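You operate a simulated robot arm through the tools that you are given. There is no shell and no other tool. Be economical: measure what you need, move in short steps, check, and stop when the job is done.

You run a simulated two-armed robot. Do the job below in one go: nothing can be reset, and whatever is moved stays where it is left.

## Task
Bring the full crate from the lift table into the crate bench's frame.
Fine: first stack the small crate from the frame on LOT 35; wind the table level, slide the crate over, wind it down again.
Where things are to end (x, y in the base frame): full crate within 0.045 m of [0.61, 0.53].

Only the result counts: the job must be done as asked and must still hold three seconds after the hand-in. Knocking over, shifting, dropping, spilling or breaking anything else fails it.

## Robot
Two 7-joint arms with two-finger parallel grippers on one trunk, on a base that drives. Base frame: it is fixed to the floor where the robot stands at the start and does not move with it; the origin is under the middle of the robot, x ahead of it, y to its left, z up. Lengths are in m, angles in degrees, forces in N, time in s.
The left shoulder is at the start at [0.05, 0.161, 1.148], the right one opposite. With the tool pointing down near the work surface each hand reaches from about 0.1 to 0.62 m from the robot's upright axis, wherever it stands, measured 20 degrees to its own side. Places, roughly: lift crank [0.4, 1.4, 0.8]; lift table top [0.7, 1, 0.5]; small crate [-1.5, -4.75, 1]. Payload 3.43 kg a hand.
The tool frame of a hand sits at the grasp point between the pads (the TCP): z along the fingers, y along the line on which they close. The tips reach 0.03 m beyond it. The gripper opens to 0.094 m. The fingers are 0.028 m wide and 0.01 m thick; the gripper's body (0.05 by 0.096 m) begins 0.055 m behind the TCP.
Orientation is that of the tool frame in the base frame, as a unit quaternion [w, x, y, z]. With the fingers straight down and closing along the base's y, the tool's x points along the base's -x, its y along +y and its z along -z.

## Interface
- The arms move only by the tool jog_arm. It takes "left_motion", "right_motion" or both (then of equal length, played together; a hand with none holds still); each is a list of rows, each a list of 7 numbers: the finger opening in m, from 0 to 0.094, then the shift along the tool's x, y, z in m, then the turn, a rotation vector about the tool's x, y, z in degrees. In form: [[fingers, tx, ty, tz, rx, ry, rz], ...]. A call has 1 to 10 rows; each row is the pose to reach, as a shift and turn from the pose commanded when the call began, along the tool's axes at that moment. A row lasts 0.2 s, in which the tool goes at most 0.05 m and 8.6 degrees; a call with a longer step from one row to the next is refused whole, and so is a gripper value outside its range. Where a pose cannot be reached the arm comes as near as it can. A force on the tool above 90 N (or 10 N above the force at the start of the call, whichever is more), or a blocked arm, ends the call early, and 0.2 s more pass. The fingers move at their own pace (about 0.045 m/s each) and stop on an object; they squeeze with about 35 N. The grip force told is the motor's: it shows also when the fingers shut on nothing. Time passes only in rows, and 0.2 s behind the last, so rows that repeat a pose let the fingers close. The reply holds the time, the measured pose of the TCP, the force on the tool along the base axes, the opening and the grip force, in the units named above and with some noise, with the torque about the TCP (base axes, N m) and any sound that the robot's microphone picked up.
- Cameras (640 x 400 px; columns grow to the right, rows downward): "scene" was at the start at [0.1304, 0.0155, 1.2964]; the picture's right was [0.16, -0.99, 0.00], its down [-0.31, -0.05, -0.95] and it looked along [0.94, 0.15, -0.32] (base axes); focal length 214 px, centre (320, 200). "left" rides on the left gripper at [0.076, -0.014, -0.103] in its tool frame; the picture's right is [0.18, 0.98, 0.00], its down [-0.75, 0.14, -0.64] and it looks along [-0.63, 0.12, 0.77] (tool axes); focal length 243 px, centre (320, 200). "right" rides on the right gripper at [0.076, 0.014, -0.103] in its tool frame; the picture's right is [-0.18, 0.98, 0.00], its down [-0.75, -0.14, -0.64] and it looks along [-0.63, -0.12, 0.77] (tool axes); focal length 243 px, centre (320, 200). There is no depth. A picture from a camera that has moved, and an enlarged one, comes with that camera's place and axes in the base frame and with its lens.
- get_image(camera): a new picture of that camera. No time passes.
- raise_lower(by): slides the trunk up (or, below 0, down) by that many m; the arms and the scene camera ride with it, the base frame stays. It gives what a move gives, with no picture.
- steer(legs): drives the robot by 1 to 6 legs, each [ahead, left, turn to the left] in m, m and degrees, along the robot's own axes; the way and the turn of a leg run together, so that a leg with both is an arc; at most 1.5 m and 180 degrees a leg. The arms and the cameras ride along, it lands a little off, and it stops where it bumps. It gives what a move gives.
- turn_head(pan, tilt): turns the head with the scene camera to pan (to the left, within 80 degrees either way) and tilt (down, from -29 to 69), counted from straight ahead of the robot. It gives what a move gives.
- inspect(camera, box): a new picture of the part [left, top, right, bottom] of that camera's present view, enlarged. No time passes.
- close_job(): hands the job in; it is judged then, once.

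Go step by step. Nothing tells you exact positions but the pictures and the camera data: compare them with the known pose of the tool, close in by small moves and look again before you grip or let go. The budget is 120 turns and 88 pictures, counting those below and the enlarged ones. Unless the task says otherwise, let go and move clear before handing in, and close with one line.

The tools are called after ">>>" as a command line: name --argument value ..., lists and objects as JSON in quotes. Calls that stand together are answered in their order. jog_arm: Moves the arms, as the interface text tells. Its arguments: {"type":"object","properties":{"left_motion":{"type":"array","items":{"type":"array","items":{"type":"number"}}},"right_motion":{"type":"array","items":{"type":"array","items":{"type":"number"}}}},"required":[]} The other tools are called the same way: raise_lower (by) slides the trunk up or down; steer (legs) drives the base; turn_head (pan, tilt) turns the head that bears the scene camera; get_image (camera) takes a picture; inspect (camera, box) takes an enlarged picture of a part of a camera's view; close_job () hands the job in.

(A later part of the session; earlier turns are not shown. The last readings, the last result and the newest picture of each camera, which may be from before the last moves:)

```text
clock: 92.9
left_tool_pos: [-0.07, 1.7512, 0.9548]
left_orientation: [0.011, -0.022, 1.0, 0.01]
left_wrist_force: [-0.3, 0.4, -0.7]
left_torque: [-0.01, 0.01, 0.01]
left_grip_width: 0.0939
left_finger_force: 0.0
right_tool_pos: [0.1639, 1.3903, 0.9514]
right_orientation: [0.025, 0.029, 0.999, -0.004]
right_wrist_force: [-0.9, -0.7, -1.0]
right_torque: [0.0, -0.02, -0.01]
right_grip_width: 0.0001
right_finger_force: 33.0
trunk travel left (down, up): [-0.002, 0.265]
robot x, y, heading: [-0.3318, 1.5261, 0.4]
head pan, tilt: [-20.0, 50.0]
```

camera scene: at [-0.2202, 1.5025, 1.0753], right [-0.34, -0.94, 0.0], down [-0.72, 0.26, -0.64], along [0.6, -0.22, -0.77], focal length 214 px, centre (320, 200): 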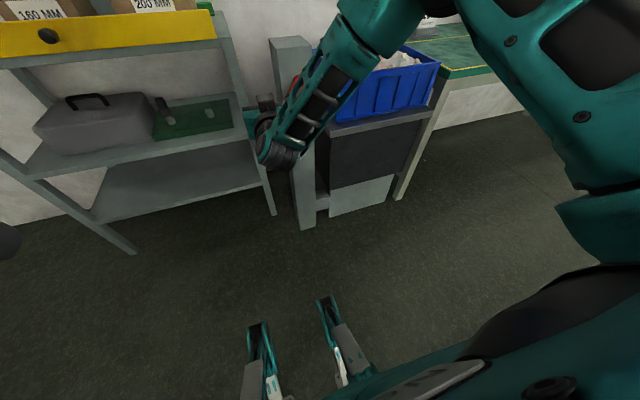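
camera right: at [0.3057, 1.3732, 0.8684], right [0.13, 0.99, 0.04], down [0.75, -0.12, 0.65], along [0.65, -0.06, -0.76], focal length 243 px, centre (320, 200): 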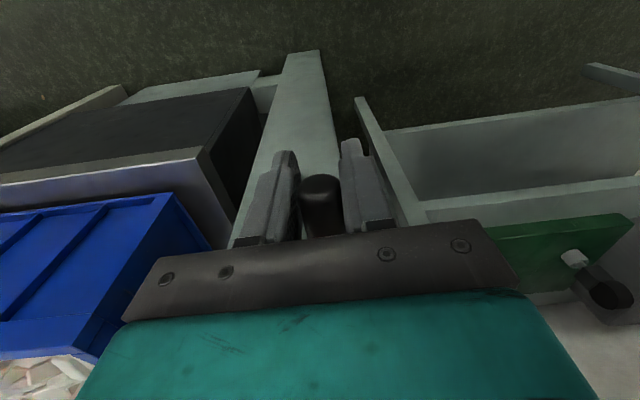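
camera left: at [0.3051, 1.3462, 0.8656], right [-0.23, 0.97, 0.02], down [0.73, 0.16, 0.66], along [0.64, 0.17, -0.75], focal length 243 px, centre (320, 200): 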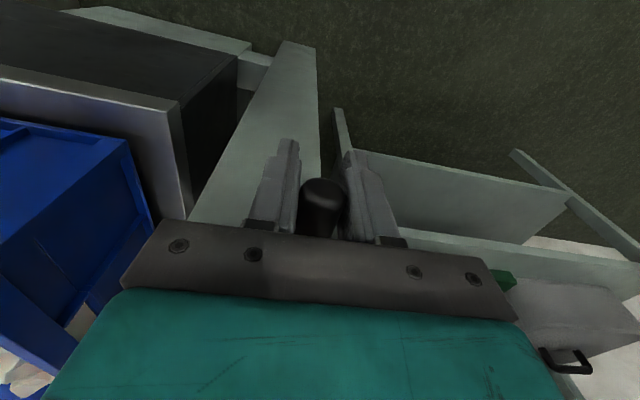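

>>> jog_arm --right_motion '[[0, -0.0296, 0, -0.0022, 0, -6, -1], [0, -0.0585, 0, -0.0087, 0, -14, -2], [0, -0.0861, 0, -0.0195, 0, -22.5, -3], [0, -0.1118, 0, -0.0342, 0, -31, -3], [0, -0.1351, 0, -0.0525, 0, -39.5, -3], [0, -0.1554, 0, -0.0741, 0, -48, -3], [0, -0.1723, 0, -0.0985, 0, -56.5, -3], [0, -0.1854, 0, -0.1251, 0, -65, -3], [0, -0.1945, 0, -0.1533, 0, -73.5, -3], [0, -0.1992, 0, -0.1826, 0, -82, -3]]'

>>> get_image --camera "scene"

```text
clock: 95.1
left_tool_pos: [-0.0682, 1.7514, 0.9558]
left_orientation: [0.012, -0.022, 1.0, 0.011]
left_wrist_force: [0.7, -0.1, 0.3]
left_torque: [-0.04, 0.01, 0.01]
left_grip_width: 0.0937
left_finger_force: 0.1
right_tool_pos: [0.3577, 1.3822, 1.1466]
right_orientation: [0.676, -0.005, 0.736, -0.024]
right_wrist_force: [-0.1, -0.1, -0.2]
right_torque: [-0.05, -0.01, 0.0]
right_grip_width: 0.0
right_finger_force: 33.7
trunk travel left (down, up): [-0.002, 0.265]
robot x, y, heading: [-0.3324, 1.5269, 0.2]
head pan, tilt: [-20.0, 50.0]
```

```text
31 pictures are left
camera scene: at [-0.2206, 1.5028, 1.0754], right [-0.34, -0.94, 0.0], down [-0.72, 0.26, -0.64], along [0.61, -0.22, -0.77], focal length 214 px, centre (320, 200)
```

scene: 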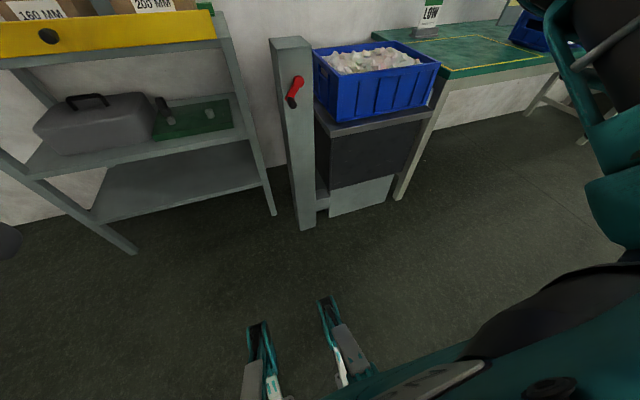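

No reach trouble this time. Lower the hand in front of the crank, keeping it a bit back.

>>> jog_arm --right_motion '[[0, 0, 0, -0.03, 0, 0, 0], [0, 0.04, -0.004, -0.03, 0, 0, 0], [0, 0.08, -0.008, -0.03, 0, 0, 0], [0, 0.12, -0.012, -0.03, 0, 0, 0], [0, 0.16, -0.016, -0.03, 0, 0, 0], [0, 0.2, -0.02, -0.03, 0, 0, 0], [0, 0.24, -0.024, -0.03, 0, 0, 0], [0, 0.28, -0.028, -0.03, 0, 0, 0], [0, 0.32, -0.034, -0.03, 0, 0, 0], [0, 0.355, -0.037, -0.029, 0, 0, 0]]'

>>> get_image --camera "scene"

```text
clock: 97.3
left_tool_pos: [-0.0692, 1.7519, 0.9549]
left_orientation: [0.011, -0.022, 1.0, 0.011]
left_wrist_force: [0.3, -0.2, 0.3]
left_torque: [-0.01, 0.0, 0.01]
left_grip_width: 0.094
left_finger_force: 0.1
right_tool_pos: [0.2958, 1.4134, 0.8558]
right_orientation: [0.662, 0.012, 0.749, -0.042]
right_wrist_force: [-0.6, -0.2, -0.7]
right_torque: [-0.02, -0.02, 0.02]
right_grip_width: 0.0
right_finger_force: 33.6
right hand out of reach, approached as far as the arm can: row 6, 7, 8, 9, 10
trunk travel left (down, up): [-0.002, 0.265]
robot x, y, heading: [-0.3321, 1.5269, 0.3]
head pan, tilt: [-20.0, 50.0]
```

```text
30 pictures are left
camera scene: at [-0.2205, 1.503, 1.0755], right [-0.34, -0.94, 0.0], down [-0.72, 0.26, -0.64], along [0.61, -0.22, -0.77], focal length 214 px, centre (320, 200)
```

scene: 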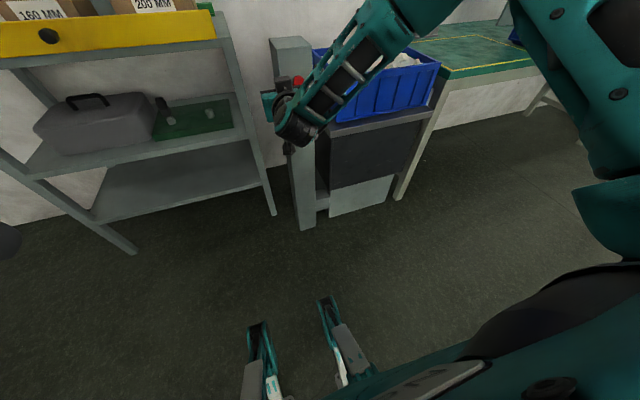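

Fingers-forward isn't reachable this low. The lowering pull took little force, so I'll retry raising with a downward grip from the current angle (where the push is partly sideways), slowly and while measuring. First return the hand to pointing down.

>>> jog_arm --right_motion '[[0, -0.02, 0, -0.02, 0, 8.5, 0], [0, -0.04, 0, -0.04, 0, 17, 0], [0, -0.06, 0, -0.06, 0, 25.5, 0], [0, -0.07, 0, -0.07, 0, 34, 0], [0, -0.08, 0, -0.08, 0, 42.5, 0], [0.02, -0.09, 0, -0.09, 0, 51, 0], [0.04, -0.1, 0, -0.1, 0, 59.5, 0], [0.06, -0.1, 0, -0.11, 0, 68, 0], [0.08, -0.1, 0, -0.12, 0, 76.5, 0], [0.094, -0.1, 0, -0.13, 0, 85, 0]]'

>>> steer --legs '[[0.28, 0, 0]]'

```text
clock: 99.5
left_tool_pos: [-0.0692, 1.7525, 0.9551]
left_orientation: [0.012, -0.022, 1.0, 0.011]
left_wrist_force: [-0.1, 0.6, -0.4]
left_torque: [0.0, -0.01, 0.01]
left_grip_width: 0.0942
left_finger_force: 0.0
right_tool_pos: [0.1841, 1.4281, 0.9684]
right_orientation: [-0.02, 0.037, 0.999, -0.023]
right_wrist_force: [0.4, -1.0, 0.0]
right_torque: [0.0, -0.01, 0.0]
right_grip_width: 0.094
right_finger_force: 0.1
trunk travel left (down, up): [-0.002, 0.265]
robot x, y, heading: [-0.3303, 1.5278, 0.4]
head pan, tilt: [-20.0, 50.0]
```

```text
clock: 101.5
left_tool_pos: [0.2075, 1.7517, 0.9555]
left_orientation: [0.011, -0.02, 1.0, 0.01]
left_wrist_force: [0.7, 0.5, 0.9]
left_torque: [0.01, 0.02, 0.02]
left_grip_width: 0.0939
left_finger_force: 0.1
right_tool_pos: [0.4604, 1.4245, 0.9678]
right_orientation: [-0.018, 0.04, 0.999, -0.022]
right_wrist_force: [-0.1, 1.0, -0.1]
right_torque: [0.0, 0.0, 0.01]
right_grip_width: 0.094
right_finger_force: 0.1
trunk travel left (down, up): [-0.002, 0.265]
robot x, y, heading: [-0.0563, 1.5337, -0.1]
head pan, tilt: [-20.0, 50.0]
```

>>> jog_arm --right_motion '[[0.094, 0.03, -0.025, 0.0, -1, -1, -2], [0.094, 0.0666, -0.0571, 0.01, -2.5, -2.1, -4.6], [0.094, 0.0666, -0.0571, 0.05, -2.5, -2.1, -4.6], [0.094, 0.0666, -0.0571, 0.095, -2.5, -2.1, -4.6], [0.094, 0.0666, -0.0571, 0.095, -2.5, -2.1, -4.6]]'

>>> get_image --camera "right"

```text
clock: 102.7
left_tool_pos: [0.2074, 1.7513, 0.9551]
left_orientation: [0.012, -0.02, 1.0, 0.011]
left_wrist_force: [-0.7, 0.2, 0.2]
left_torque: [0.01, 0.02, -0.03]
left_grip_width: 0.0941
left_finger_force: 0.1
right_tool_pos: [0.3866, 1.3733, 0.8789]
right_orientation: [-0.001, -0.002, 1.0, -0.001]
right_wrist_force: [0.3, 0.5, -0.4]
right_torque: [0.02, 0.03, 0.0]
right_grip_width: 0.0941
right_finger_force: 0.1
trunk travel left (down, up): [-0.002, 0.265]
robot x, y, heading: [-0.0562, 1.5311, 0.2]
head pan, tilt: [-20.0, 50.0]
```

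```text
29 pictures are left
camera right: at [0.3101, 1.3876, 0.9827], right [0.18, 0.98, 0.0], down [0.75, -0.14, 0.64], along [0.63, -0.12, -0.77], focal length 243 px, centre (320, 200)
```

right: 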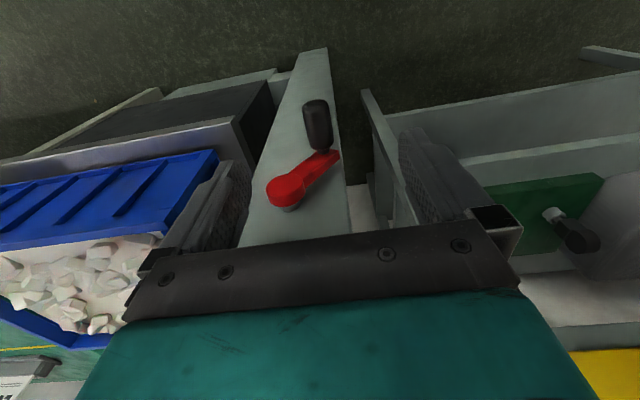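

>>> jog_arm --right_motion '[[0.094, 0, -0.004, 0.04, 0, 0, 0], [0.094, 0, -0.004, 0.08, 0, 0, 0], [0.094, 0, -0.004, 0.109, 0, 0, 0], [0.07, 0, -0.004, 0.109, 0, 0, 0], [0.04, 0, -0.004, 0.109, 0, 0, 0], [0, 0, -0.004, 0.109, 0, 0, 0], [0, 0, -0.004, 0.109, 0, 0, 0], [0, 0, -0.004, 0.109, 0, 0, 0], [0, 0, -0.004, 0.109, 0, 0, 0], [0, 0, -0.004, 0.109, 0, 0, 0]]'

>>> jog_arm --right_motion '[[0, 0, 0.003, -0.0022, 0, 0, 0], [0, 0, 0.0057, -0.0051, 0, 0, 0], [0, 0, 0.0081, -0.0083, 0, 0, 0], [0, 0, 0.0102, -0.0117, 0, 0, 0], [0, 0, 0.0121, -0.0153, 0, 0, 0], [0, 0, 0.0137, -0.019, 0, 0, 0]]'

```text
clock: 104.8
left_tool_pos: [0.207, 1.7519, 0.9544]
left_orientation: [0.011, -0.02, 1.0, 0.01]
left_wrist_force: [0.5, 0.2, 0.5]
left_torque: [-0.03, 0.0, 0.0]
left_grip_width: 0.0937
left_finger_force: 0.0
right_tool_pos: [0.3855, 1.3693, 0.7694]
right_orientation: [0.0, -0.002, 1.0, 0.0]
right_wrist_force: [-1.5, 17.7, -8.3]
right_torque: [-0.09, -1.29, -0.19]
right_grip_width: 0.0272
right_finger_force: 44.4
trunk travel left (down, up): [-0.002, 0.265]
robot x, y, heading: [-0.0556, 1.5274, -0.1]
head pan, tilt: [-20.0, 50.0]
```

```text
clock: 106.2
left_tool_pos: [0.2076, 1.7535, 0.9548]
left_orientation: [0.011, -0.02, 1.0, 0.01]
left_wrist_force: [-0.2, 0.8, -0.1]
left_torque: [0.0, 0.0, 0.02]
left_grip_width: 0.094
left_finger_force: 0.0
right_tool_pos: [0.3858, 1.3835, 0.7886]
right_orientation: [-0.002, -0.003, 1.0, 0.003]
right_wrist_force: [1.5, 34.4, -23.3]
right_torque: [-0.16, 0.97, -0.75]
right_grip_width: 0.0269
right_finger_force: 45.0
trunk travel left (down, up): [-0.002, 0.265]
robot x, y, heading: [-0.0575, 1.5283, -0.1]
head pan, tilt: [-20.0, 50.0]
```

It moves, and the tangential force is only a few newtons — the crank is light; the earlier slip was probably my radius. Continue upward with r=0.057.

>>> jog_arm --right_motion '[[0, 0, 0.005, -0.005, 0, 0, 0], [0, 0, 0.0071, -0.0097, 0, 0, 0], [0, 0, 0.009, -0.017, 0, 0, 0], [0, 0, 0.009, -0.0245, 0, 0, 0], [0, 0, 0.009, -0.032, 0, 0, 0], [0, 0, 0.0071, -0.0393, 0, 0, 0]]'

>>> get_image --camera "right"

```text
clock: 107.7
left_tool_pos: [0.2085, 1.753, 0.9537]
left_orientation: [0.01, -0.019, 1.0, 0.01]
left_wrist_force: [0.8, 0.8, -0.2]
left_torque: [0.01, -0.01, -0.03]
left_grip_width: 0.0937
left_finger_force: 0.1
right_tool_pos: [0.387, 1.3899, 0.8257]
right_orientation: [-0.003, -0.003, 1.0, 0.001]
right_wrist_force: [-0.9, 30.1, -35.8]
right_torque: [0.05, 0.25, -0.51]
right_grip_width: 0.0273
right_finger_force: 45.3
trunk travel left (down, up): [-0.002, 0.265]
robot x, y, heading: [-0.0563, 1.5304, 0.0]
head pan, tilt: [-20.0, 50.0]
```

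```text
28 pictures are left
camera right: at [0.3112, 1.404, 0.9298], right [0.18, 0.98, 0.0], down [0.76, -0.14, 0.64], along [0.63, -0.11, -0.77], focal length 243 px, centre (320, 200)
```

right: 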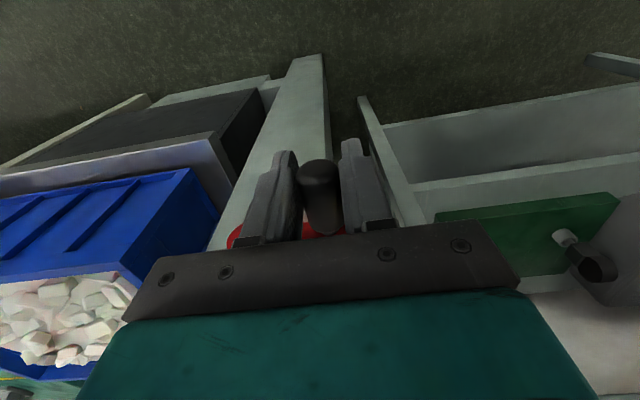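

>>> inspect --camera "scene" --box '[260, 60, 400, 148]'

```text
4.55 times, centred on (330, 104) of scene
camera zoom: at [0.0571, 1.5047, 1.0748], right [-0.34, -0.94, 0.0], down [-0.72, 0.26, -0.64], along [0.6, -0.22, -0.77], focal length 975 px, centre (274, 636)
```

zoom: 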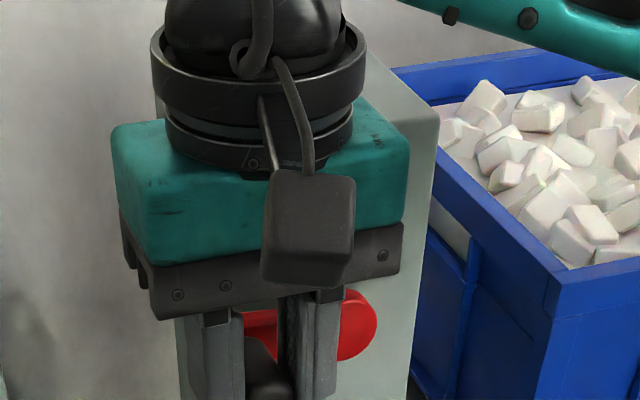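

The lift pull is at the friction limit in the straight-down grip. I'll open, tilt the hand ~42° around the handle so the fingers push closer to the direction of travel, and regrip.

>>> jog_arm --right_motion '[[0.03, 0, 0, 0, 0, 0, 0], [0.06, 0, 0.002, 0.003, 0, 0, 0], [0.094, 0, 0.003, 0.005, 0, 0, 0], [0.094, 0, 0.003, 0.005, 0, 0, 0], [0.094, 0, 0.003, 0.005, 8.4, 0, 0], [0.094, 0, 0.003, 0.005, 16.8, 0, 0], [0.094, 0, 0.003, 0.005, 25.2, 0, 0], [0.094, 0, 0.003, 0.005, 33.6, 0, 0], [0.094, 0, 0.003, 0.005, 42, 0, 0], [0.094, 0, 0.003, 0.005, 42, 0, 0]]'

>>> get_image --camera "right"

>>> inspect --camera "scene" --box '[260, 60, 400, 148]'

```text
clock: 109.8
left_tool_pos: [0.2067, 1.7519, 0.9546]
left_orientation: [0.012, -0.021, 1.0, 0.011]
left_wrist_force: [-0.2, -0.4, -0.9]
left_torque: [-0.02, 0.03, 0.03]
left_grip_width: 0.0941
left_finger_force: 0.0
right_tool_pos: [0.3854, 1.3911, 0.8239]
right_orientation: [0.0, -0.001, 0.933, -0.361]
right_wrist_force: [0.1, -0.2, -0.8]
right_torque: [0.0, -0.01, 0.0]
right_grip_width: 0.094
right_finger_force: 0.0
trunk travel left (down, up): [-0.002, 0.265]
robot x, y, heading: [-0.0533, 1.527, 0.2]
head pan, tilt: [-20.0, 50.0]
```

```text
26 pictures are left
camera right: at [0.309, 1.4694, 0.8911], right [0.18, 0.73, -0.66], down [0.75, 0.33, 0.57], along [0.63, -0.6, -0.49], focal length 243 px, centre (320, 200)
```

right: 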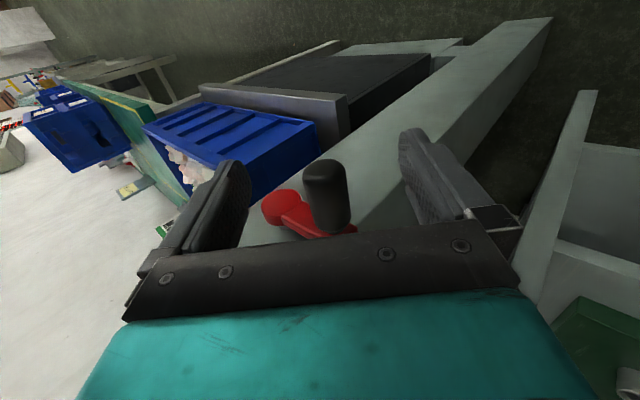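

```text
4.55 times, centred on (330, 104) of scene
camera zoom: at [0.0551, 1.5032, 1.0754], right [-0.34, -0.94, 0.0], down [-0.72, 0.26, -0.64], along [0.6, -0.22, -0.77], focal length 975 px, centre (274, 636)
```

zoom: 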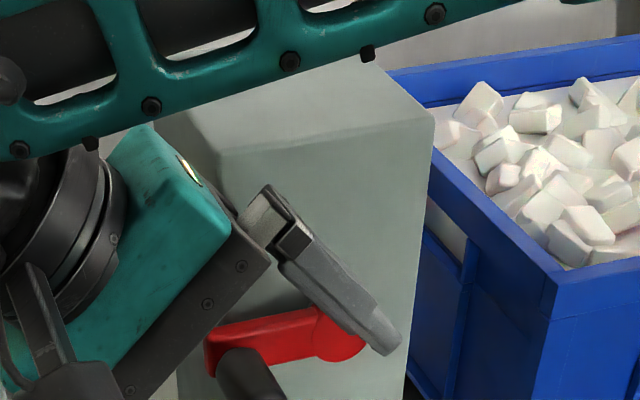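

Handle centred between the tilted fingers. Close and push ~50°.

>>> jog_arm --right_motion '[[0.06, 0, 0, 0.005, 0, 0, 0], [0.03, 0, 0, 0.005, 0, 0, 0], [0, 0, 0, 0.005, 0, 0, 0], [0, 0, 0, 0.005, 0, 0, 0], [0, 0, 0, 0.005, 0, 0, 0], [0, 0, 0, 0.005, 0, 0, 0]]'

>>> jog_arm --right_motion '[[0, 0, -0.0072, -0.0066, 0, 0, 0], [0, 0, -0.0154, -0.012, 0, 0, 0], [0, 0, -0.0243, -0.0158, 0, 0, 0], [0, 0, -0.0338, -0.018, 0, 0, 0], [0, 0, -0.0436, -0.0185, 0, 0, 0]]'

>>> get_image --camera "right"

```text
clock: 111.2
left_tool_pos: [0.2076, 1.7524, 0.9544]
left_orientation: [0.012, -0.02, 1.0, 0.011]
left_wrist_force: [0.7, 0.6, -0.9]
left_torque: [0.01, 0.01, -0.01]
left_grip_width: 0.094
left_finger_force: 0.1
right_tool_pos: [0.3855, 1.3882, 0.8179]
right_orientation: [0.0, -0.004, 0.934, -0.358]
right_wrist_force: [-1.3, 15.1, -9.8]
right_torque: [-0.03, 0.03, 0.28]
right_grip_width: 0.027
right_finger_force: 44.7
trunk travel left (down, up): [-0.002, 0.265]
robot x, y, heading: [-0.0558, 1.5302, 0.1]
head pan, tilt: [-20.0, 50.0]
```

```text
clock: 111.9
left_tool_pos: [0.2101, 1.7509, 0.9556]
left_orientation: [0.009, -0.021, 1.0, 0.011]
left_wrist_force: [0.5, -0.2, 0.7]
left_torque: [-0.01, 0.01, 0.02]
left_grip_width: 0.0941
left_finger_force: 0.0
right_tool_pos: [0.384, 1.3891, 0.8234]
right_orientation: [-0.013, -0.017, 0.939, -0.344]
right_wrist_force: [13.4, 5.6, -36.0]
right_torque: [0.0, -0.06, 0.35]
right_grip_width: 0.0271
right_finger_force: 44.1
trunk travel left (down, up): [-0.002, 0.265]
robot x, y, heading: [-0.0522, 1.5293, 0.3]
head pan, tilt: [-20.0, 50.0]
stopped in row 3 (right hand): the force on the tool passed its limit at 95 N (the readings are from after the stop); the commanded pose is now the measured one
```

```text
24 pictures are left
camera right: at [0.3086, 1.4653, 0.8963], right [0.14, 0.75, -0.64], down [0.77, 0.33, 0.55], along [0.63, -0.57, -0.53], focal length 243 px, centre (320, 200)
```

right: 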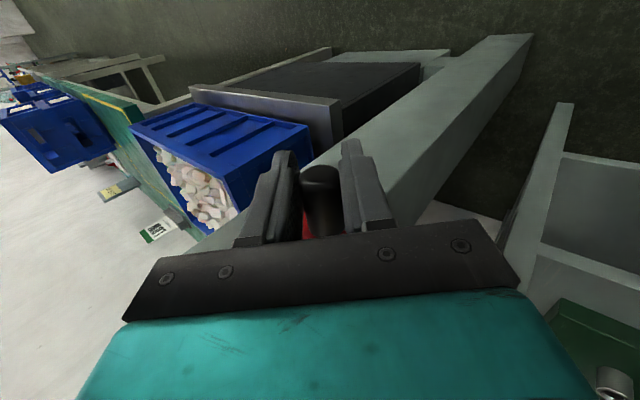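

Again a force stop, but looking back, every slow move turned the crank and every fast one didn't — it seems heavily damped. I'll go on upward at about 7° per row.

>>> jog_arm --right_motion '[[0, 0, -0.0055, -0.0041, 0, 0, 0], [0, 0, -0.0113, -0.0076, 0, 0, 0], [0, 0, -0.0176, -0.0102, 0, 0, 0], [0, 0, -0.0241, -0.0121, 0, 0, 0], [0, 0, -0.0308, -0.0132, 0, 0, 0], [0, 0, -0.0376, -0.0135, -5, 0, 0], [0, 0, -0.0444, -0.0129, -12, 0, 0], [0, 0, -0.0511, -0.0115, -19, 0, 0], [0, 0, -0.0575, -0.0093, -26, 0, 0], [0, 0, -0.0636, -0.0064, -33, 0, 0]]'

>>> inspect --camera "scene" --box '[250, 50, 490, 200]'

```text
clock: 112.8
left_tool_pos: [0.2085, 1.7532, 0.9553]
left_orientation: [0.009, -0.021, 1.0, 0.011]
left_wrist_force: [0.1, -0.5, -0.7]
left_torque: [0.0, 0.0, 0.0]
left_grip_width: 0.0938
left_finger_force: 0.0
right_tool_pos: [0.3833, 1.3991, 0.8342]
right_orientation: [-0.009, -0.028, 0.946, -0.323]
right_wrist_force: [10.3, 13.6, -30.5]
right_torque: [0.4, -1.14, -0.86]
right_grip_width: 0.0234
right_finger_force: 44.9
trunk travel left (down, up): [-0.002, 0.265]
robot x, y, heading: [-0.0525, 1.53, 0.3]
head pan, tilt: [-20.0, 50.0]
stopped in row 4 (right hand): the force on the tool passed its limit at 91 N (the readings are from after the stop); the commanded pose is now the measured one
```

```text
2.67 times, centred on (370, 125) of scene
camera zoom: at [0.0573, 1.505, 1.0758], right [-0.34, -0.94, 0.0], down [-0.72, 0.26, -0.64], along [0.6, -0.22, -0.77], focal length 572 px, centre (187, 400)
```

zoom: 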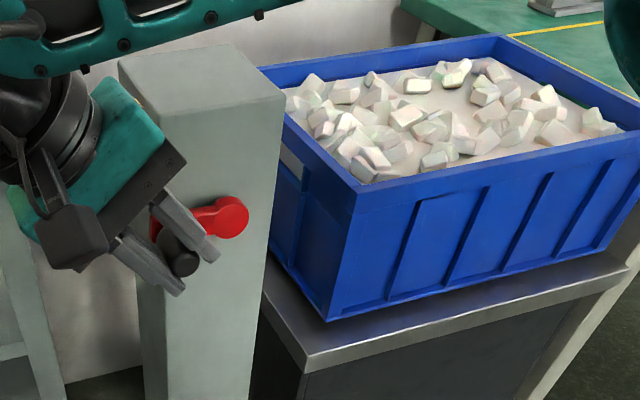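

The handle is firmly blocked upward at this angle (it is the starting angle, so the low stop is here). Raising must be the other way, down on the left, done slowly. I'll regrip upright and deep, so the palm can push down.

>>> jog_arm --right_motion '[[0.04, 0, 0, 0, 0, 0, 0], [0.094, 0, 0, 0, 0, 0, 0], [0.094, 0, 0.002, 0.012, 0, 0, 0], [0.094, 0, 0.002, 0.021, 0, 0, 0], [0.094, 0, 0.002, 0.021, -8, 0, 1], [0.094, 0, 0.002, 0.021, -16, 0, 2], [0.094, 0, 0.002, 0.021, -24, -1, 3], [0.094, 0, 0.002, 0.021, -32, -1, 3], [0.094, 0, 0.002, 0.021, -37.7, -1, 3]]'

>>> get_image --camera "right"

```text
clock: 114.8
left_tool_pos: [0.2062, 1.7542, 0.9558]
left_orientation: [0.012, -0.021, 1.0, 0.011]
left_wrist_force: [-0.6, 0.2, -0.3]
left_torque: [0.01, 0.0, -0.02]
left_grip_width: 0.0939
left_finger_force: 0.1
right_tool_pos: [0.381, 1.3828, 0.8207]
right_orientation: [-0.002, 0.0, 1.0, -0.004]
right_wrist_force: [0.1, 0.3, -0.1]
right_torque: [0.03, 0.01, -0.02]
right_grip_width: 0.0943
right_finger_force: 0.0
trunk travel left (down, up): [-0.002, 0.265]
robot x, y, heading: [-0.056, 1.5267, 0.2]
head pan, tilt: [-20.0, 50.0]
```

```text
22 pictures are left
camera right: at [0.3055, 1.399, 0.9241], right [0.18, 0.98, -0.01], down [0.76, -0.14, 0.64], along [0.63, -0.12, -0.77], focal length 243 px, centre (320, 200)
```

right: 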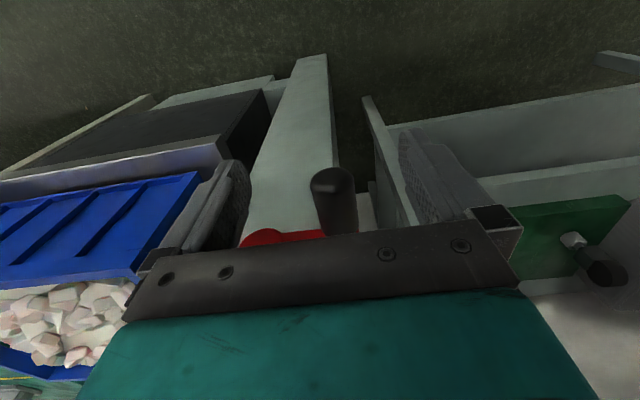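

Handle is at (1.390, 0.82); hub (1.335, 0.8145), r 0.055 fits both end points. Descend around it, close, and wind down slowly.

>>> jog_arm --right_motion '[[0.094, -0.005, 0.007, 0.02, 0, 0, 0], [0.094, -0.005, 0.007, 0.037, 0, 0, 0], [0.06, -0.005, 0.007, 0.037, 0, 0, 0], [0.03, -0.005, 0.007, 0.037, 0, 0, 0], [0, -0.005, 0.007, 0.037, 0, 0, 0], [0, -0.005, 0.007, 0.037, 0, 0, 0], [0, -0.005, 0.007, 0.037, 0, 0, 0], [0, -0.005, 0.007, 0.037, 0, 0, 0]]'

>>> jog_arm --right_motion '[[0, 0, 0.0003, 0.0058, 0, 0, 0], [0, 0, 0, 0.0116, 0, 0, 0], [0, 0, -0.0009, 0.0173, 0, 0, 0], [0, 0, -0.0024, 0.0229, 0, 0, 0], [0, 0, -0.0045, 0.0283, 0, 0, 0], [0, 0, -0.0071, 0.0335, 0, 0, 0], [0, 0, -0.0103, 0.0383, 0, 0, 0], [0, 0, -0.0139, 0.0428, 0, 0, 0], [0, 0, -0.018, 0.0469, 0, 0, 0], [0, 0, -0.0225, 0.0505, 0, 0, 0]]'

```text
clock: 116.6
left_tool_pos: [0.2069, 1.7521, 0.9563]
left_orientation: [0.012, -0.021, 1.0, 0.011]
left_wrist_force: [-0.3, -0.4, 0.9]
left_torque: [0.03, 0.02, 0.0]
left_grip_width: 0.094
left_finger_force: 0.0
right_tool_pos: [0.3882, 1.3901, 0.7813]
right_orientation: [-0.002, 0.002, 1.0, -0.007]
right_wrist_force: [-2.8, -20.3, -1.8]
right_torque: [0.84, -0.2, 0.12]
right_grip_width: 0.0272
right_finger_force: 45.6
trunk travel left (down, up): [-0.002, 0.265]
robot x, y, heading: [-0.0531, 1.5329, 0.3]
head pan, tilt: [-20.0, 50.0]
```

```text
clock: 118.8
left_tool_pos: [0.2023, 1.7585, 0.9553]
left_orientation: [0.014, -0.023, 1.0, 0.007]
left_wrist_force: [0.1, 0.2, -0.3]
left_torque: [0.0, 0.01, -0.01]
left_grip_width: 0.0936
left_finger_force: 0.0
right_tool_pos: [0.3892, 1.3822, 0.7474]
right_orientation: [0.017, -0.012, 1.0, 0.003]
right_wrist_force: [4.4, 44.3, 71.8]
right_torque: [-5.98, -1.07, 3.54]
right_grip_width: 0.0339
right_finger_force: 45.3
trunk travel left (down, up): [-0.002, 0.265]
robot x, y, heading: [-0.053, 1.5304, 0.5]
head pan, tilt: [-20.0, 50.0]
```

A large steady force with the handle lagging — hold still for two seconds and see whether the crank creeps.

>>> jog_arm --right_motion '[[0, 0, 0, 0, 0, 0, 0], [0, 0, 0, 0, 0, 0, 0], [0, 0, 0, 0, 0, 0, 0], [0, 0, 0, 0, 0, 0, 0], [0, 0, 0, 0, 0, 0, 0], [0, 0, 0, 0, 0, 0, 0], [0, 0, 0, 0, 0, 0, 0], [0, 0, 0, 0, 0, 0, 0], [0, 0, 0, 0, 0, 0, 0], [0, 0, 0, 0, 0, 0, 0]]'

>>> get_image --camera "right"

>>> get_image --camera "scene"

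```text
clock: 121.0
left_tool_pos: [0.2021, 1.7568, 0.955]
left_orientation: [0.014, -0.022, 1.0, 0.008]
left_wrist_force: [0.5, -0.2, 0.0]
left_torque: [-0.02, 0.01, 0.0]
left_grip_width: 0.0941
left_finger_force: 0.0
right_tool_pos: [0.3897, 1.3793, 0.7486]
right_orientation: [0.018, -0.012, 1.0, 0.001]
right_wrist_force: [8.5, 45.4, 71.7]
right_torque: [-6.27, -2.36, 3.6]
right_grip_width: 0.0322
right_finger_force: 44.5
trunk travel left (down, up): [-0.002, 0.265]
robot x, y, heading: [-0.0552, 1.5283, 0.2]
head pan, tilt: [-20.0, 50.0]
```

```text
21 pictures are left
camera right: at [0.309, 1.3922, 0.8493], right [0.16, 0.99, 0.01], down [0.73, -0.13, 0.67], along [0.66, -0.1, -0.74], focal length 243 px, centre (320, 200)
```

right: 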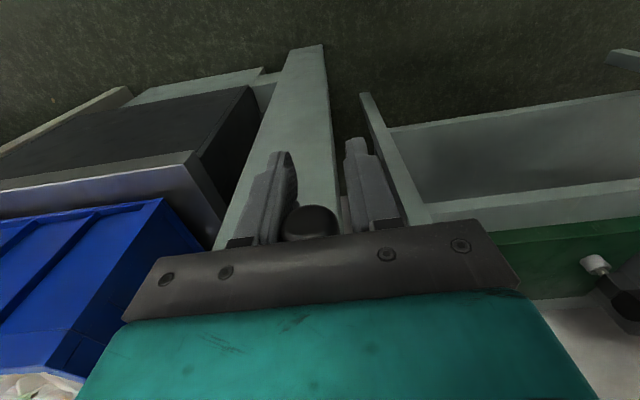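

```text
20 pictures are left
camera scene: at [0.0508, 1.5095, 1.0763], right [-0.34, -0.94, 0.0], down [-0.72, 0.26, -0.65], along [0.61, -0.22, -0.76], focal length 214 px, centre (320, 200)
```

scene: 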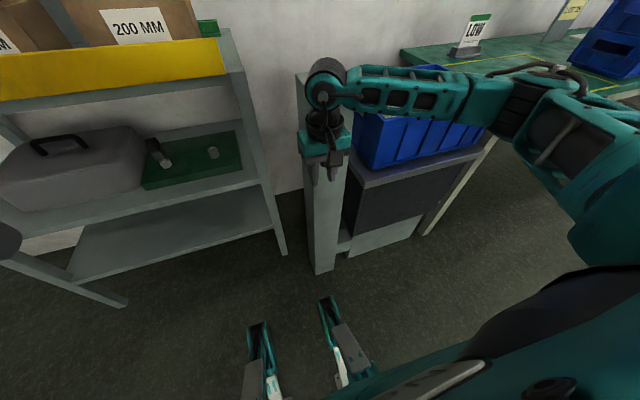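

The crank is probably not jammed: my finger and gripper edges are hitting the protruding hub, which matches every stop. I'll open, pull back toward the handle's tip (x≈0.374), and look.

>>> jog_arm --right_motion '[[0.02, 0, 0.005, -0.01, 0, 0, 0], [0.06, 0.006, 0.0125, -0.02, 0, 0, 0], [0.094, 0.012, 0.0125, -0.03, 0, 0, 0], [0.094, 0.012, 0.0125, -0.054, 0, 0, 0], [0.094, 0.012, 0.0125, -0.054, 0, 0, 0]]'

>>> get_image --camera "right"

```text
clock: 122.2
left_tool_pos: [0.2065, 1.7538, 0.9553]
left_orientation: [0.011, -0.021, 1.0, 0.011]
left_wrist_force: [0.1, 0.5, 0.0]
left_torque: [0.0, 0.01, 0.01]
left_grip_width: 0.0941
left_finger_force: 0.0
right_tool_pos: [0.3749, 1.3821, 0.7879]
right_orientation: [-0.002, 0.001, 1.0, -0.005]
right_wrist_force: [0.1, 0.1, 0.2]
right_torque: [-0.01, 0.01, 0.03]
right_grip_width: 0.0938
right_finger_force: 0.0
trunk travel left (down, up): [-0.002, 0.265]
robot x, y, heading: [-0.0545, 1.5289, 0.1]
head pan, tilt: [-20.0, 50.0]
```

```text
19 pictures are left
camera right: at [0.2989, 1.397, 0.8919], right [0.18, 0.98, -0.01], down [0.76, -0.14, 0.64], along [0.63, -0.13, -0.77], focal length 243 px, centre (320, 200)
```

right: 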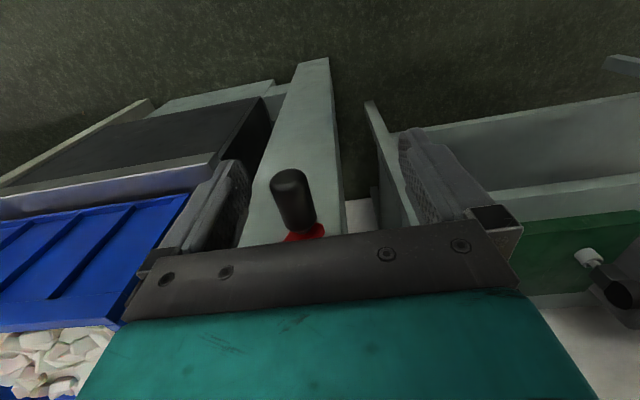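

The handle actually advanced to about −57°. Grip it at its tip end and continue around the bottom, clear of the hub.

>>> jog_arm --right_motion '[[0.094, 0, -0.018, 0.017, 0, 0, 0], [0.094, 0, -0.018, 0.017, 0, 0, 0], [0.06, 0, -0.018, 0.017, 0, 0, 0], [0.03, 0, -0.018, 0.017, 0, 0, 0], [0, 0, -0.018, 0.017, 0, 0, 0], [0, 0, -0.018, 0.017, 0, 0, 0], [0, 0, -0.018, 0.017, 0, 0, 0], [0, 0, -0.018, 0.017, 0, 0, 0]]'

>>> jog_arm --right_motion '[[0, 0, -0.0074, 0.004, 0, 0, 0], [0, 0, -0.0154, 0.0069, 0, 0, 0], [0, 0, -0.0238, 0.0084, 0, 0, 0], [0, 0, -0.0322, 0.0086, 0, 0, 0], [0, 0, -0.0406, 0.0075, 0, 0, 0], [0, 0, -0.0488, 0.0051, 0, 0, 0], [0, 0, -0.0564, 0.0015, 0, 0, 0], [0, 0, -0.0634, -0.0033, 0, 0, 0], [0, 0, -0.0695, -0.0092, 0, 0, 0], [0, 0, -0.0747, -0.0159, 0, 0, 0]]'

```text
clock: 124.0
left_tool_pos: [0.2059, 1.7532, 0.9564]
left_orientation: [0.011, -0.02, 1.0, 0.01]
left_wrist_force: [0.2, 0.2, -0.4]
left_torque: [-0.01, -0.02, -0.01]
left_grip_width: 0.0939
left_finger_force: 0.0
right_tool_pos: [0.3752, 1.3655, 0.7708]
right_orientation: [-0.002, 0.0, 1.0, -0.005]
right_wrist_force: [0.8, -4.1, 2.9]
right_torque: [0.0, 0.32, -0.09]
right_grip_width: 0.0267
right_finger_force: 45.6
trunk travel left (down, up): [-0.002, 0.265]
robot x, y, heading: [-0.0545, 1.5295, 0.3]
head pan, tilt: [-20.0, 50.0]
```

```text
clock: 126.2
left_tool_pos: [0.2054, 1.7544, 0.955]
left_orientation: [0.01, -0.022, 1.0, 0.01]
left_wrist_force: [1.2, 0.8, -1.0]
left_torque: [-0.02, 0.02, 0.0]
left_grip_width: 0.0945
left_finger_force: 0.0
right_tool_pos: [0.3743, 1.2915, 0.7879]
right_orientation: [0.0, -0.001, 1.0, -0.003]
right_wrist_force: [5.6, 22.7, 1.8]
right_torque: [-0.09, -1.11, 0.21]
right_grip_width: 0.0264
right_finger_force: 45.0
trunk travel left (down, up): [-0.002, 0.265]
robot x, y, heading: [-0.0546, 1.5302, 0.2]
head pan, tilt: [-20.0, 50.0]
```

That was it — the crank turns easily now. Continue up the right side.

>>> jog_arm --right_motion '[[0, 0, -0.0026, -0.0071, 0, 0, 0], [0, 0, -0.0054, -0.0159, 0, 0, 0], [0, 0, -0.0067, -0.025, 0, 0, 0], [0, 0, -0.0064, -0.0343, 0, 0, 0], [0, 0, -0.0045, -0.0433, 0, 0, 0], [0, 0, -0.001, -0.0519, 0, 0, 0], [0, 0, 0.0039, -0.0597, 0, 0, 0], [0, 0, 0.0101, -0.0666, 0, 0, 0], [0, 0, 0.0173, -0.0722, 0, 0, 0], [0, 0, 0.0255, -0.0766, 0, 0, 0]]'

>>> get_image --camera "scene"

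```text
clock: 128.4
left_tool_pos: [0.2052, 1.7534, 0.956]
left_orientation: [0.011, -0.021, 1.0, 0.012]
left_wrist_force: [0.0, -0.1, 0.6]
left_torque: [-0.02, 0.01, -0.01]
left_grip_width: 0.094
left_finger_force: 0.1
right_tool_pos: [0.3741, 1.3141, 0.8638]
right_orientation: [0.001, 0.001, 1.0, -0.005]
right_wrist_force: [14.3, -19.0, 19.7]
right_torque: [0.04, 0.82, -0.2]
right_grip_width: 0.0266
right_finger_force: 45.0
trunk travel left (down, up): [-0.002, 0.265]
robot x, y, heading: [-0.0563, 1.528, 0.3]
head pan, tilt: [-20.0, 50.0]
```

```text
18 pictures are left
camera scene: at [0.0548, 1.5037, 1.0758], right [-0.34, -0.94, 0.0], down [-0.72, 0.26, -0.64], along [0.6, -0.22, -0.77], focal length 214 px, centre (320, 200)
```

scene: 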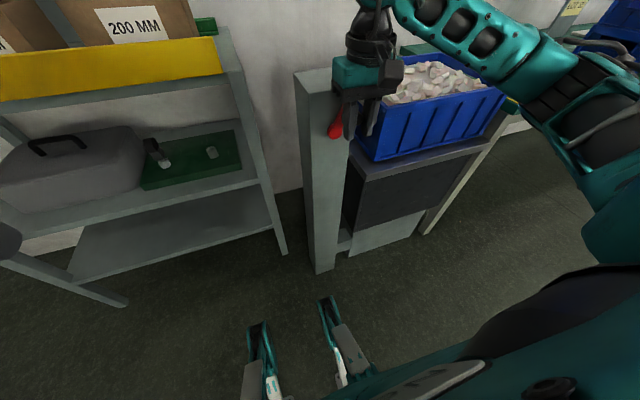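

It's rising. Forces suggest the hub centre is nearer (1.339, 0.8175); continue over the top and down the left side.

>>> jog_arm --right_motion '[[0, 0, 0.0051, -0.0053, 0, 0, 0], [0, 0, 0.0143, -0.0075, 0, 0, 0], [0, 0, 0.0236, -0.0082, 0, 0, 0], [0, 0, 0.033, -0.0072, 0, 0, 0], [0, 0, 0.0421, -0.0046, 0, 0, 0], [0, 0, 0.0505, -0.0005, 0, 0, 0], [0, 0, 0.0581, 0.005, 0, 0, 0], [0, 0, 0.0647, 0.0118, 0, 0, 0], [0, 0, 0.0699, 0.0196, 0, 0, 0], [0, 0, 0.0738, 0.0282, 0, 0, 0]]'

>>> jog_arm --right_motion '[[0, 0, 0.0022, 0.0092, 0, 0, 0], [0, 0, 0.0029, 0.0185, 0, 0, 0], [0, 0, 0.0019, 0.0279, 0, 0, 0], [0, 0, -0.0007, 0.037, 0, 0, 0], [0, 0, -0.0048, 0.0454, 0, 0, 0], [0, 0, -0.0103, 0.053, 0, 0, 0], [0, 0, -0.0171, 0.0596, 0, 0, 0], [0, 0, -0.0249, 0.0648, 0, 0, 0], [0, 0, -0.0335, 0.0687, 0, 0, 0], [0, 0, -0.0427, 0.0709, 0, 0, 0]]'

```text
clock: 130.6
left_tool_pos: [0.2065, 1.7523, 0.9553]
left_orientation: [0.01, -0.021, 1.0, 0.01]
left_wrist_force: [0.4, 0.3, -0.1]
left_torque: [-0.01, 0.01, -0.02]
left_grip_width: 0.094
left_finger_force: 0.1
right_tool_pos: [0.3734, 1.3885, 0.833]
right_orientation: [-0.002, -0.001, 1.0, -0.005]
right_wrist_force: [7.0, -4.6, 6.5]
right_torque: [0.03, -0.79, -0.25]
right_grip_width: 0.0266
right_finger_force: 44.9
trunk travel left (down, up): [-0.002, 0.265]
robot x, y, heading: [-0.0561, 1.529, 0.5]
head pan, tilt: [-20.0, 50.0]
```

```text
clock: 132.8
left_tool_pos: [0.2048, 1.7528, 0.956]
left_orientation: [0.012, -0.022, 1.0, 0.011]
left_wrist_force: [-0.1, 0.1, 0.1]
left_torque: [0.01, 0.0, -0.02]
left_grip_width: 0.0939
left_finger_force: 0.0
right_tool_pos: [0.3738, 1.348, 0.7646]
right_orientation: [0.001, -0.002, 1.0, -0.005]
right_wrist_force: [-9.0, 5.4, 15.9]
right_torque: [-0.03, -1.38, 0.11]
right_grip_width: 0.0267
right_finger_force: 44.8
trunk travel left (down, up): [-0.002, 0.265]
robot x, y, heading: [-0.0545, 1.5292, 0.2]
head pan, tilt: [-20.0, 50.0]
```

Passing freely through the old "stop" — good. Faster now: two half-turn calls.

>>> jog_arm --right_motion '[[0, 0, -0.0167, -0.002, 0, 0, 0], [0, 0, -0.0325, -0.0071, 0, 0, 0], [0, 0, -0.0459, -0.0168, 0, 0, 0], [0, 0, -0.0556, -0.0302, 0, 0, 0], [0, 0, -0.0607, -0.046, 0, 0, 0], [0, 0, -0.0607, -0.0626, 0, 0, 0], [0, 0, -0.0556, -0.0784, 0, 0, 0], [0, 0, -0.0459, -0.0918, 0, 0, 0], [0, 0, -0.0325, -0.1015, 0, 0, 0], [0, 0, -0.0167, -0.1066, 0, 0, 0]]'

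>>> get_image --camera "scene"

```text
clock: 135.0
left_tool_pos: [0.2059, 1.7526, 0.9552]
left_orientation: [0.011, -0.021, 1.0, 0.012]
left_wrist_force: [-0.7, 0.5, 0.3]
left_torque: [-0.01, 0.01, -0.02]
left_grip_width: 0.0941
left_finger_force: 0.0
right_tool_pos: [0.3744, 1.3281, 0.8696]
right_orientation: [-0.002, 0.0, 1.0, -0.005]
right_wrist_force: [-11.7, -6.4, -9.0]
right_torque: [0.01, 0.91, -0.18]
right_grip_width: 0.0266
right_finger_force: 44.9
trunk travel left (down, up): [-0.002, 0.265]
robot x, y, heading: [-0.0521, 1.5333, 0.1]
head pan, tilt: [-20.0, 50.0]
```

```text
17 pictures are left
camera scene: at [0.0546, 1.5039, 1.0754], right [-0.34, -0.94, 0.0], down [-0.72, 0.26, -0.64], along [0.6, -0.22, -0.77], focal length 214 px, centre (320, 200)
```

scene: 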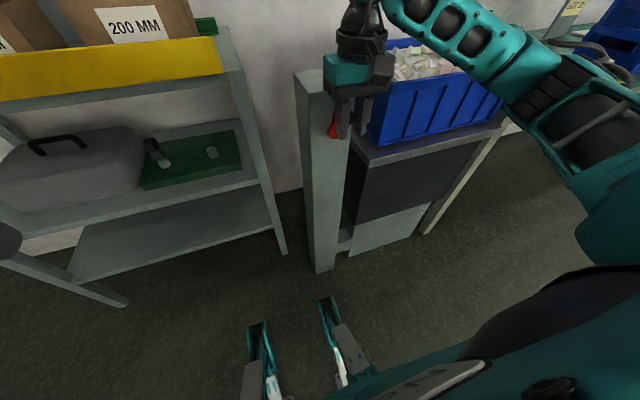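

Rising about 0.064 m per turn; roughly 1.5 turns remain. Another full turn in two halves.

>>> jog_arm --right_motion '[[0, 0, 0.0166, 0, 0, 0, 0], [0, 0, 0.0324, 0.0051, 0, 0, 0], [0, 0, 0.0458, 0.0148, 0, 0, 0], [0, 0, 0.0555, 0.0282, 0, 0, 0], [0, 0, 0.0606, 0.044, 0, 0, 0], [0, 0, 0.0606, 0.0606, 0, 0, 0], [0, 0, 0.0555, 0.0764, 0, 0, 0], [0, 0, 0.0458, 0.0898, 0, 0, 0], [0, 0, 0.0324, 0.0995, 0, 0, 0], [0, 0, 0.0166, 0.1046, 0, 0, 0]]'

>>> jog_arm --right_motion '[[0, 0, -0.0166, 0, 0, 0, 0], [0, 0, -0.0324, -0.0051, 0, 0, 0], [0, 0, -0.0458, -0.0148, 0, 0, 0], [0, 0, -0.0555, -0.0282, 0, 0, 0], [0, 0, -0.0606, -0.044, 0, 0, 0], [0, 0, -0.0606, -0.0606, 0, 0, 0], [0, 0, -0.0555, -0.0764, 0, 0, 0], [0, 0, -0.0458, -0.0898, 0, 0, 0], [0, 0, -0.0324, -0.0995, 0, 0, 0], [0, 0, -0.0166, -0.1046, 0, 0, 0]]'

>>> turn_head --pan -45 --tilt 20

>>> get_image --camera "scene"

```text
clock: 137.2
left_tool_pos: [0.2078, 1.7549, 0.9538]
left_orientation: [0.01, -0.022, 1.0, 0.012]
left_wrist_force: [-0.1, -0.1, -0.1]
left_torque: [0.02, -0.02, -0.01]
left_grip_width: 0.0942
left_finger_force: 0.0
right_tool_pos: [0.3736, 1.3452, 0.7627]
right_orientation: [-0.005, -0.002, 1.0, -0.005]
right_wrist_force: [-3.3, 18.8, -22.9]
right_torque: [-0.4, -1.35, 0.26]
right_grip_width: 0.0267
right_finger_force: 45.1
trunk travel left (down, up): [-0.002, 0.265]
robot x, y, heading: [-0.0547, 1.53, 0.1]
head pan, tilt: [-20.0, 50.0]
```

```text
clock: 139.4
left_tool_pos: [0.2041, 1.7536, 0.955]
left_orientation: [0.012, -0.021, 1.0, 0.012]
left_wrist_force: [0.2, 0.4, 0.2]
left_torque: [-0.01, 0.03, 0.01]
left_grip_width: 0.094
left_finger_force: 0.0
right_tool_pos: [0.3742, 1.3291, 0.8701]
right_orientation: [-0.001, -0.001, 1.0, -0.004]
right_wrist_force: [-16.4, -5.2, -11.3]
right_torque: [0.02, -0.86, -0.08]
right_grip_width: 0.0268
right_finger_force: 45.4
trunk travel left (down, up): [-0.002, 0.265]
robot x, y, heading: [-0.0562, 1.5301, 0.1]
head pan, tilt: [-20.0, 50.0]
```

```text
clock: 140.3
left_tool_pos: [0.2055, 1.754, 0.9564]
left_orientation: [0.013, -0.021, 1.0, 0.011]
left_wrist_force: [0.8, 0.1, -0.5]
left_torque: [0.01, -0.02, -0.02]
left_grip_width: 0.094
left_finger_force: 0.0
right_tool_pos: [0.3745, 1.329, 0.871]
right_orientation: [-0.002, 0.0, 1.0, -0.005]
right_wrist_force: [-19.8, 0.7, -12.9]
right_torque: [-0.03, -0.47, 0.12]
right_grip_width: 0.0264
right_finger_force: 45.0
trunk travel left (down, up): [-0.002, 0.265]
robot x, y, heading: [-0.0592, 1.5265, 0.1]
head pan, tilt: [-45.0, 20.0]
```

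```text
16 pictures are left
camera scene: at [0.0475, 1.4649, 1.121], right [-0.7, -0.71, 0.0], down [-0.24, 0.24, -0.94], along [0.67, -0.66, -0.34], focal length 214 px, centre (320, 200)
```

scene: 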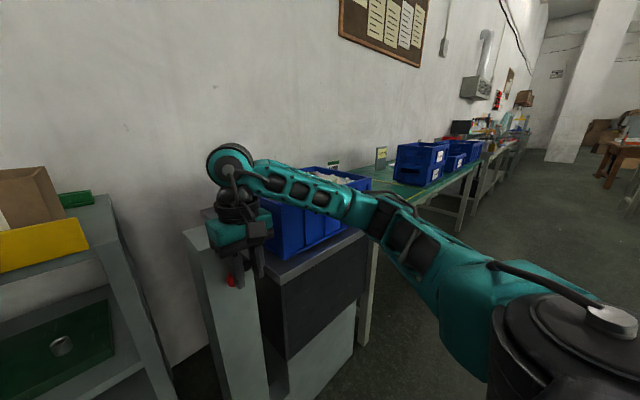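

>>> inspect --camera "scene" --box '[240, 160, 420, 272]'

```text
3.56 times, centred on (330, 216) of scene
camera zoom: at [0.0475, 1.4649, 1.121], right [-0.7, -0.71, 0.0], down [-0.24, 0.24, -0.94], along [0.67, -0.66, -0.34], focal length 763 px, centre (284, 143)
```

zoom: 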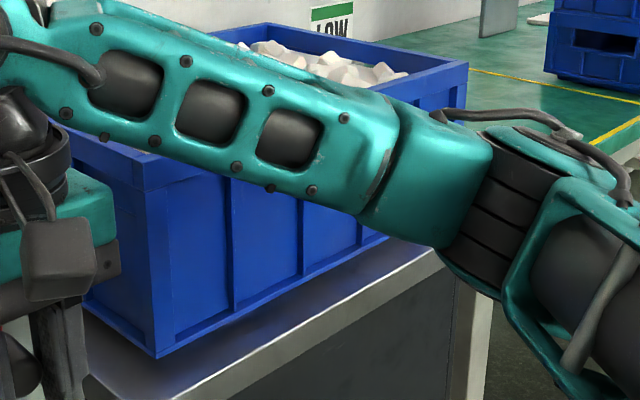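

Table is around 0.72 by my estimate, bench 0.775. One more half turn, then release and raise the arm out of view to measure.

>>> jog_arm --right_motion '[[0, 0, 0.0166, 0, 0, 0, 0], [0, 0, 0.0324, 0.0051, 0, 0, 0], [0, 0, 0.0458, 0.0148, 0, 0, 0], [0, 0, 0.0555, 0.0282, 0, 0, 0], [0, 0, 0.0606, 0.044, 0, 0, 0], [0, 0, 0.0606, 0.0606, 0, 0, 0], [0, 0, 0.0555, 0.0764, 0, 0, 0], [0, 0, 0.0458, 0.0898, 0, 0, 0], [0, 0, 0.0324, 0.0995, 0, 0, 0], [0, 0, 0.0166, 0.1046, 0, 0, 0]]'

>>> jog_arm --right_motion '[[0.05, 0, 0, 0, 0, 0, 0], [0.094, 0, 0, 0, 0, 0, 0], [0.094, 0, 0, 0, 0, 0, 0], [0.094, 0, 0, -0.04, 0, 0, 0], [0.094, 0.02, 0, -0.08, 0, 0, 0], [0.094, 0.05, 0.02, -0.11, 0, 0, 0], [0.094, 0.08, 0.04, -0.14, 0, 0, 0], [0.094, 0.11, 0.06, -0.17, 0, 0, 0], [0.094, 0.13, 0.08, -0.2, 0, 0, 0], [0.094, 0.14, 0.1, -0.24, 0, 0, 0]]'

>>> get_image --camera "scene"

```text
clock: 142.5
left_tool_pos: [0.206, 1.7587, 0.9548]
left_orientation: [0.011, -0.023, 1.0, 0.009]
left_wrist_force: [-0.4, 0.1, 0.0]
left_torque: [-0.02, 0.0, 0.01]
left_grip_width: 0.0937
left_finger_force: 0.1
right_tool_pos: [0.3742, 1.3605, 0.7692]
right_orientation: [0.005, -0.011, 1.0, 0.008]
right_wrist_force: [16.7, 66.6, 11.9]
right_torque: [-0.17, 1.0, 0.55]
right_grip_width: 0.0269
right_finger_force: 45.0
trunk travel left (down, up): [-0.002, 0.265]
robot x, y, heading: [-0.0593, 1.5327, 0.1]
head pan, tilt: [-45.0, 20.0]
```

```text
clock: 144.7
left_tool_pos: [0.2069, 1.7546, 0.956]
left_orientation: [0.011, -0.022, 1.0, 0.011]
left_wrist_force: [-0.2, 0.0, -1.1]
left_torque: [-0.01, -0.02, 0.01]
left_grip_width: 0.0941
left_finger_force: 0.1
right_tool_pos: [0.2343, 1.4465, 1.007]
right_orientation: [-0.002, 0.0, 1.0, -0.006]
right_wrist_force: [-0.2, -1.2, -0.5]
right_torque: [0.0, 0.01, -0.01]
right_grip_width: 0.0939
right_finger_force: 0.1
trunk travel left (down, up): [-0.002, 0.265]
robot x, y, heading: [-0.0588, 1.5274, 0.3]
head pan, tilt: [-45.0, 20.0]
```

```text
14 pictures are left
camera scene: at [0.0482, 1.4652, 1.121], right [-0.7, -0.71, 0.0], down [-0.24, 0.24, -0.94], along [0.67, -0.66, -0.34], focal length 214 px, centre (320, 200)
```

scene: 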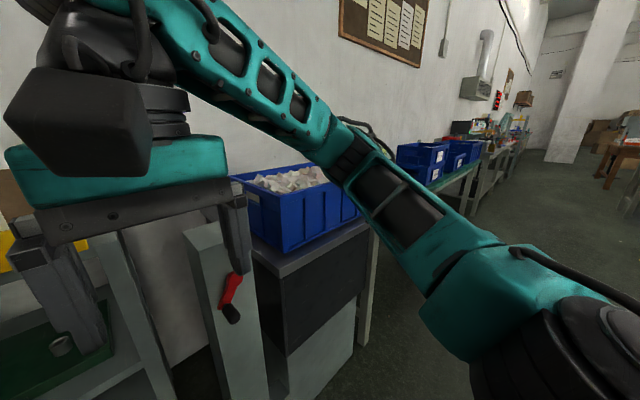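

The last push ended against the upper end stop (66 N), so the table should now be at its top, presumably level. I'll drive in front of the crate and check the level at the seam.

>>> steer --legs '[[-0.06, 0, 0], [0, -0.5, 0]]'

>>> turn_head --pan -8 --tilt 30

>>> get_image --camera "scene"

```text
clock: 150.3
left_tool_pos: [0.148, 1.2476, 0.9548]
left_orientation: [0.012, -0.026, 1.0, 0.011]
left_wrist_force: [-0.4, 0.3, 0.0]
left_torque: [-0.01, 0.0, 0.02]
left_grip_width: 0.0938
left_finger_force: 0.0
right_tool_pos: [0.1809, 0.9404, 1.0074]
right_orientation: [-0.002, -0.005, 1.0, -0.005]
right_wrist_force: [0.7, 0.2, -0.2]
right_torque: [-0.01, 0.01, -0.01]
right_grip_width: 0.0941
right_finger_force: 0.0
trunk travel left (down, up): [-0.002, 0.265]
robot x, y, heading: [-0.1142, 1.0209, 0.7]
head pan, tilt: [-45.0, 20.0]
```

```text
clock: 151.3
left_tool_pos: [0.1481, 1.2482, 0.9554]
left_orientation: [0.012, -0.025, 1.0, 0.01]
left_wrist_force: [-0.8, 0.0, 0.2]
left_torque: [-0.02, 0.01, 0.0]
left_grip_width: 0.0942
left_finger_force: 0.1
right_tool_pos: [0.181, 0.9418, 1.007]
right_orientation: [-0.001, -0.005, 1.0, -0.005]
right_wrist_force: [0.3, -0.4, -0.6]
right_torque: [0.03, 0.03, -0.04]
right_grip_width: 0.0938
right_finger_force: 0.1
trunk travel left (down, up): [-0.002, 0.265]
robot x, y, heading: [-0.1083, 1.0221, 0.6]
head pan, tilt: [-8.0, 30.0]
```

```text
13 pictures are left
camera scene: at [0.0165, 1.0112, 1.105], right [-0.13, -0.99, 0.0], down [-0.5, 0.06, -0.87], along [0.86, -0.11, -0.5], focal length 214 px, centre (320, 200)
```

scene: 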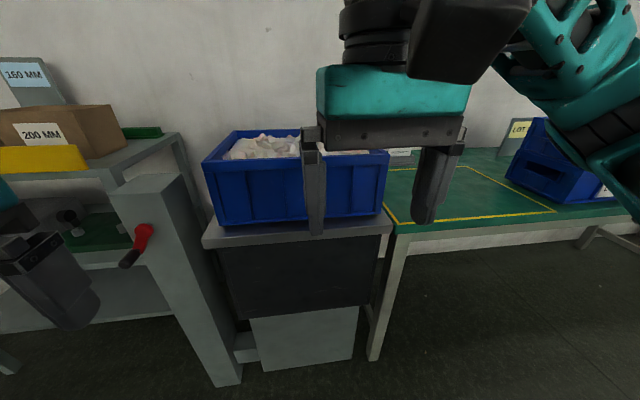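

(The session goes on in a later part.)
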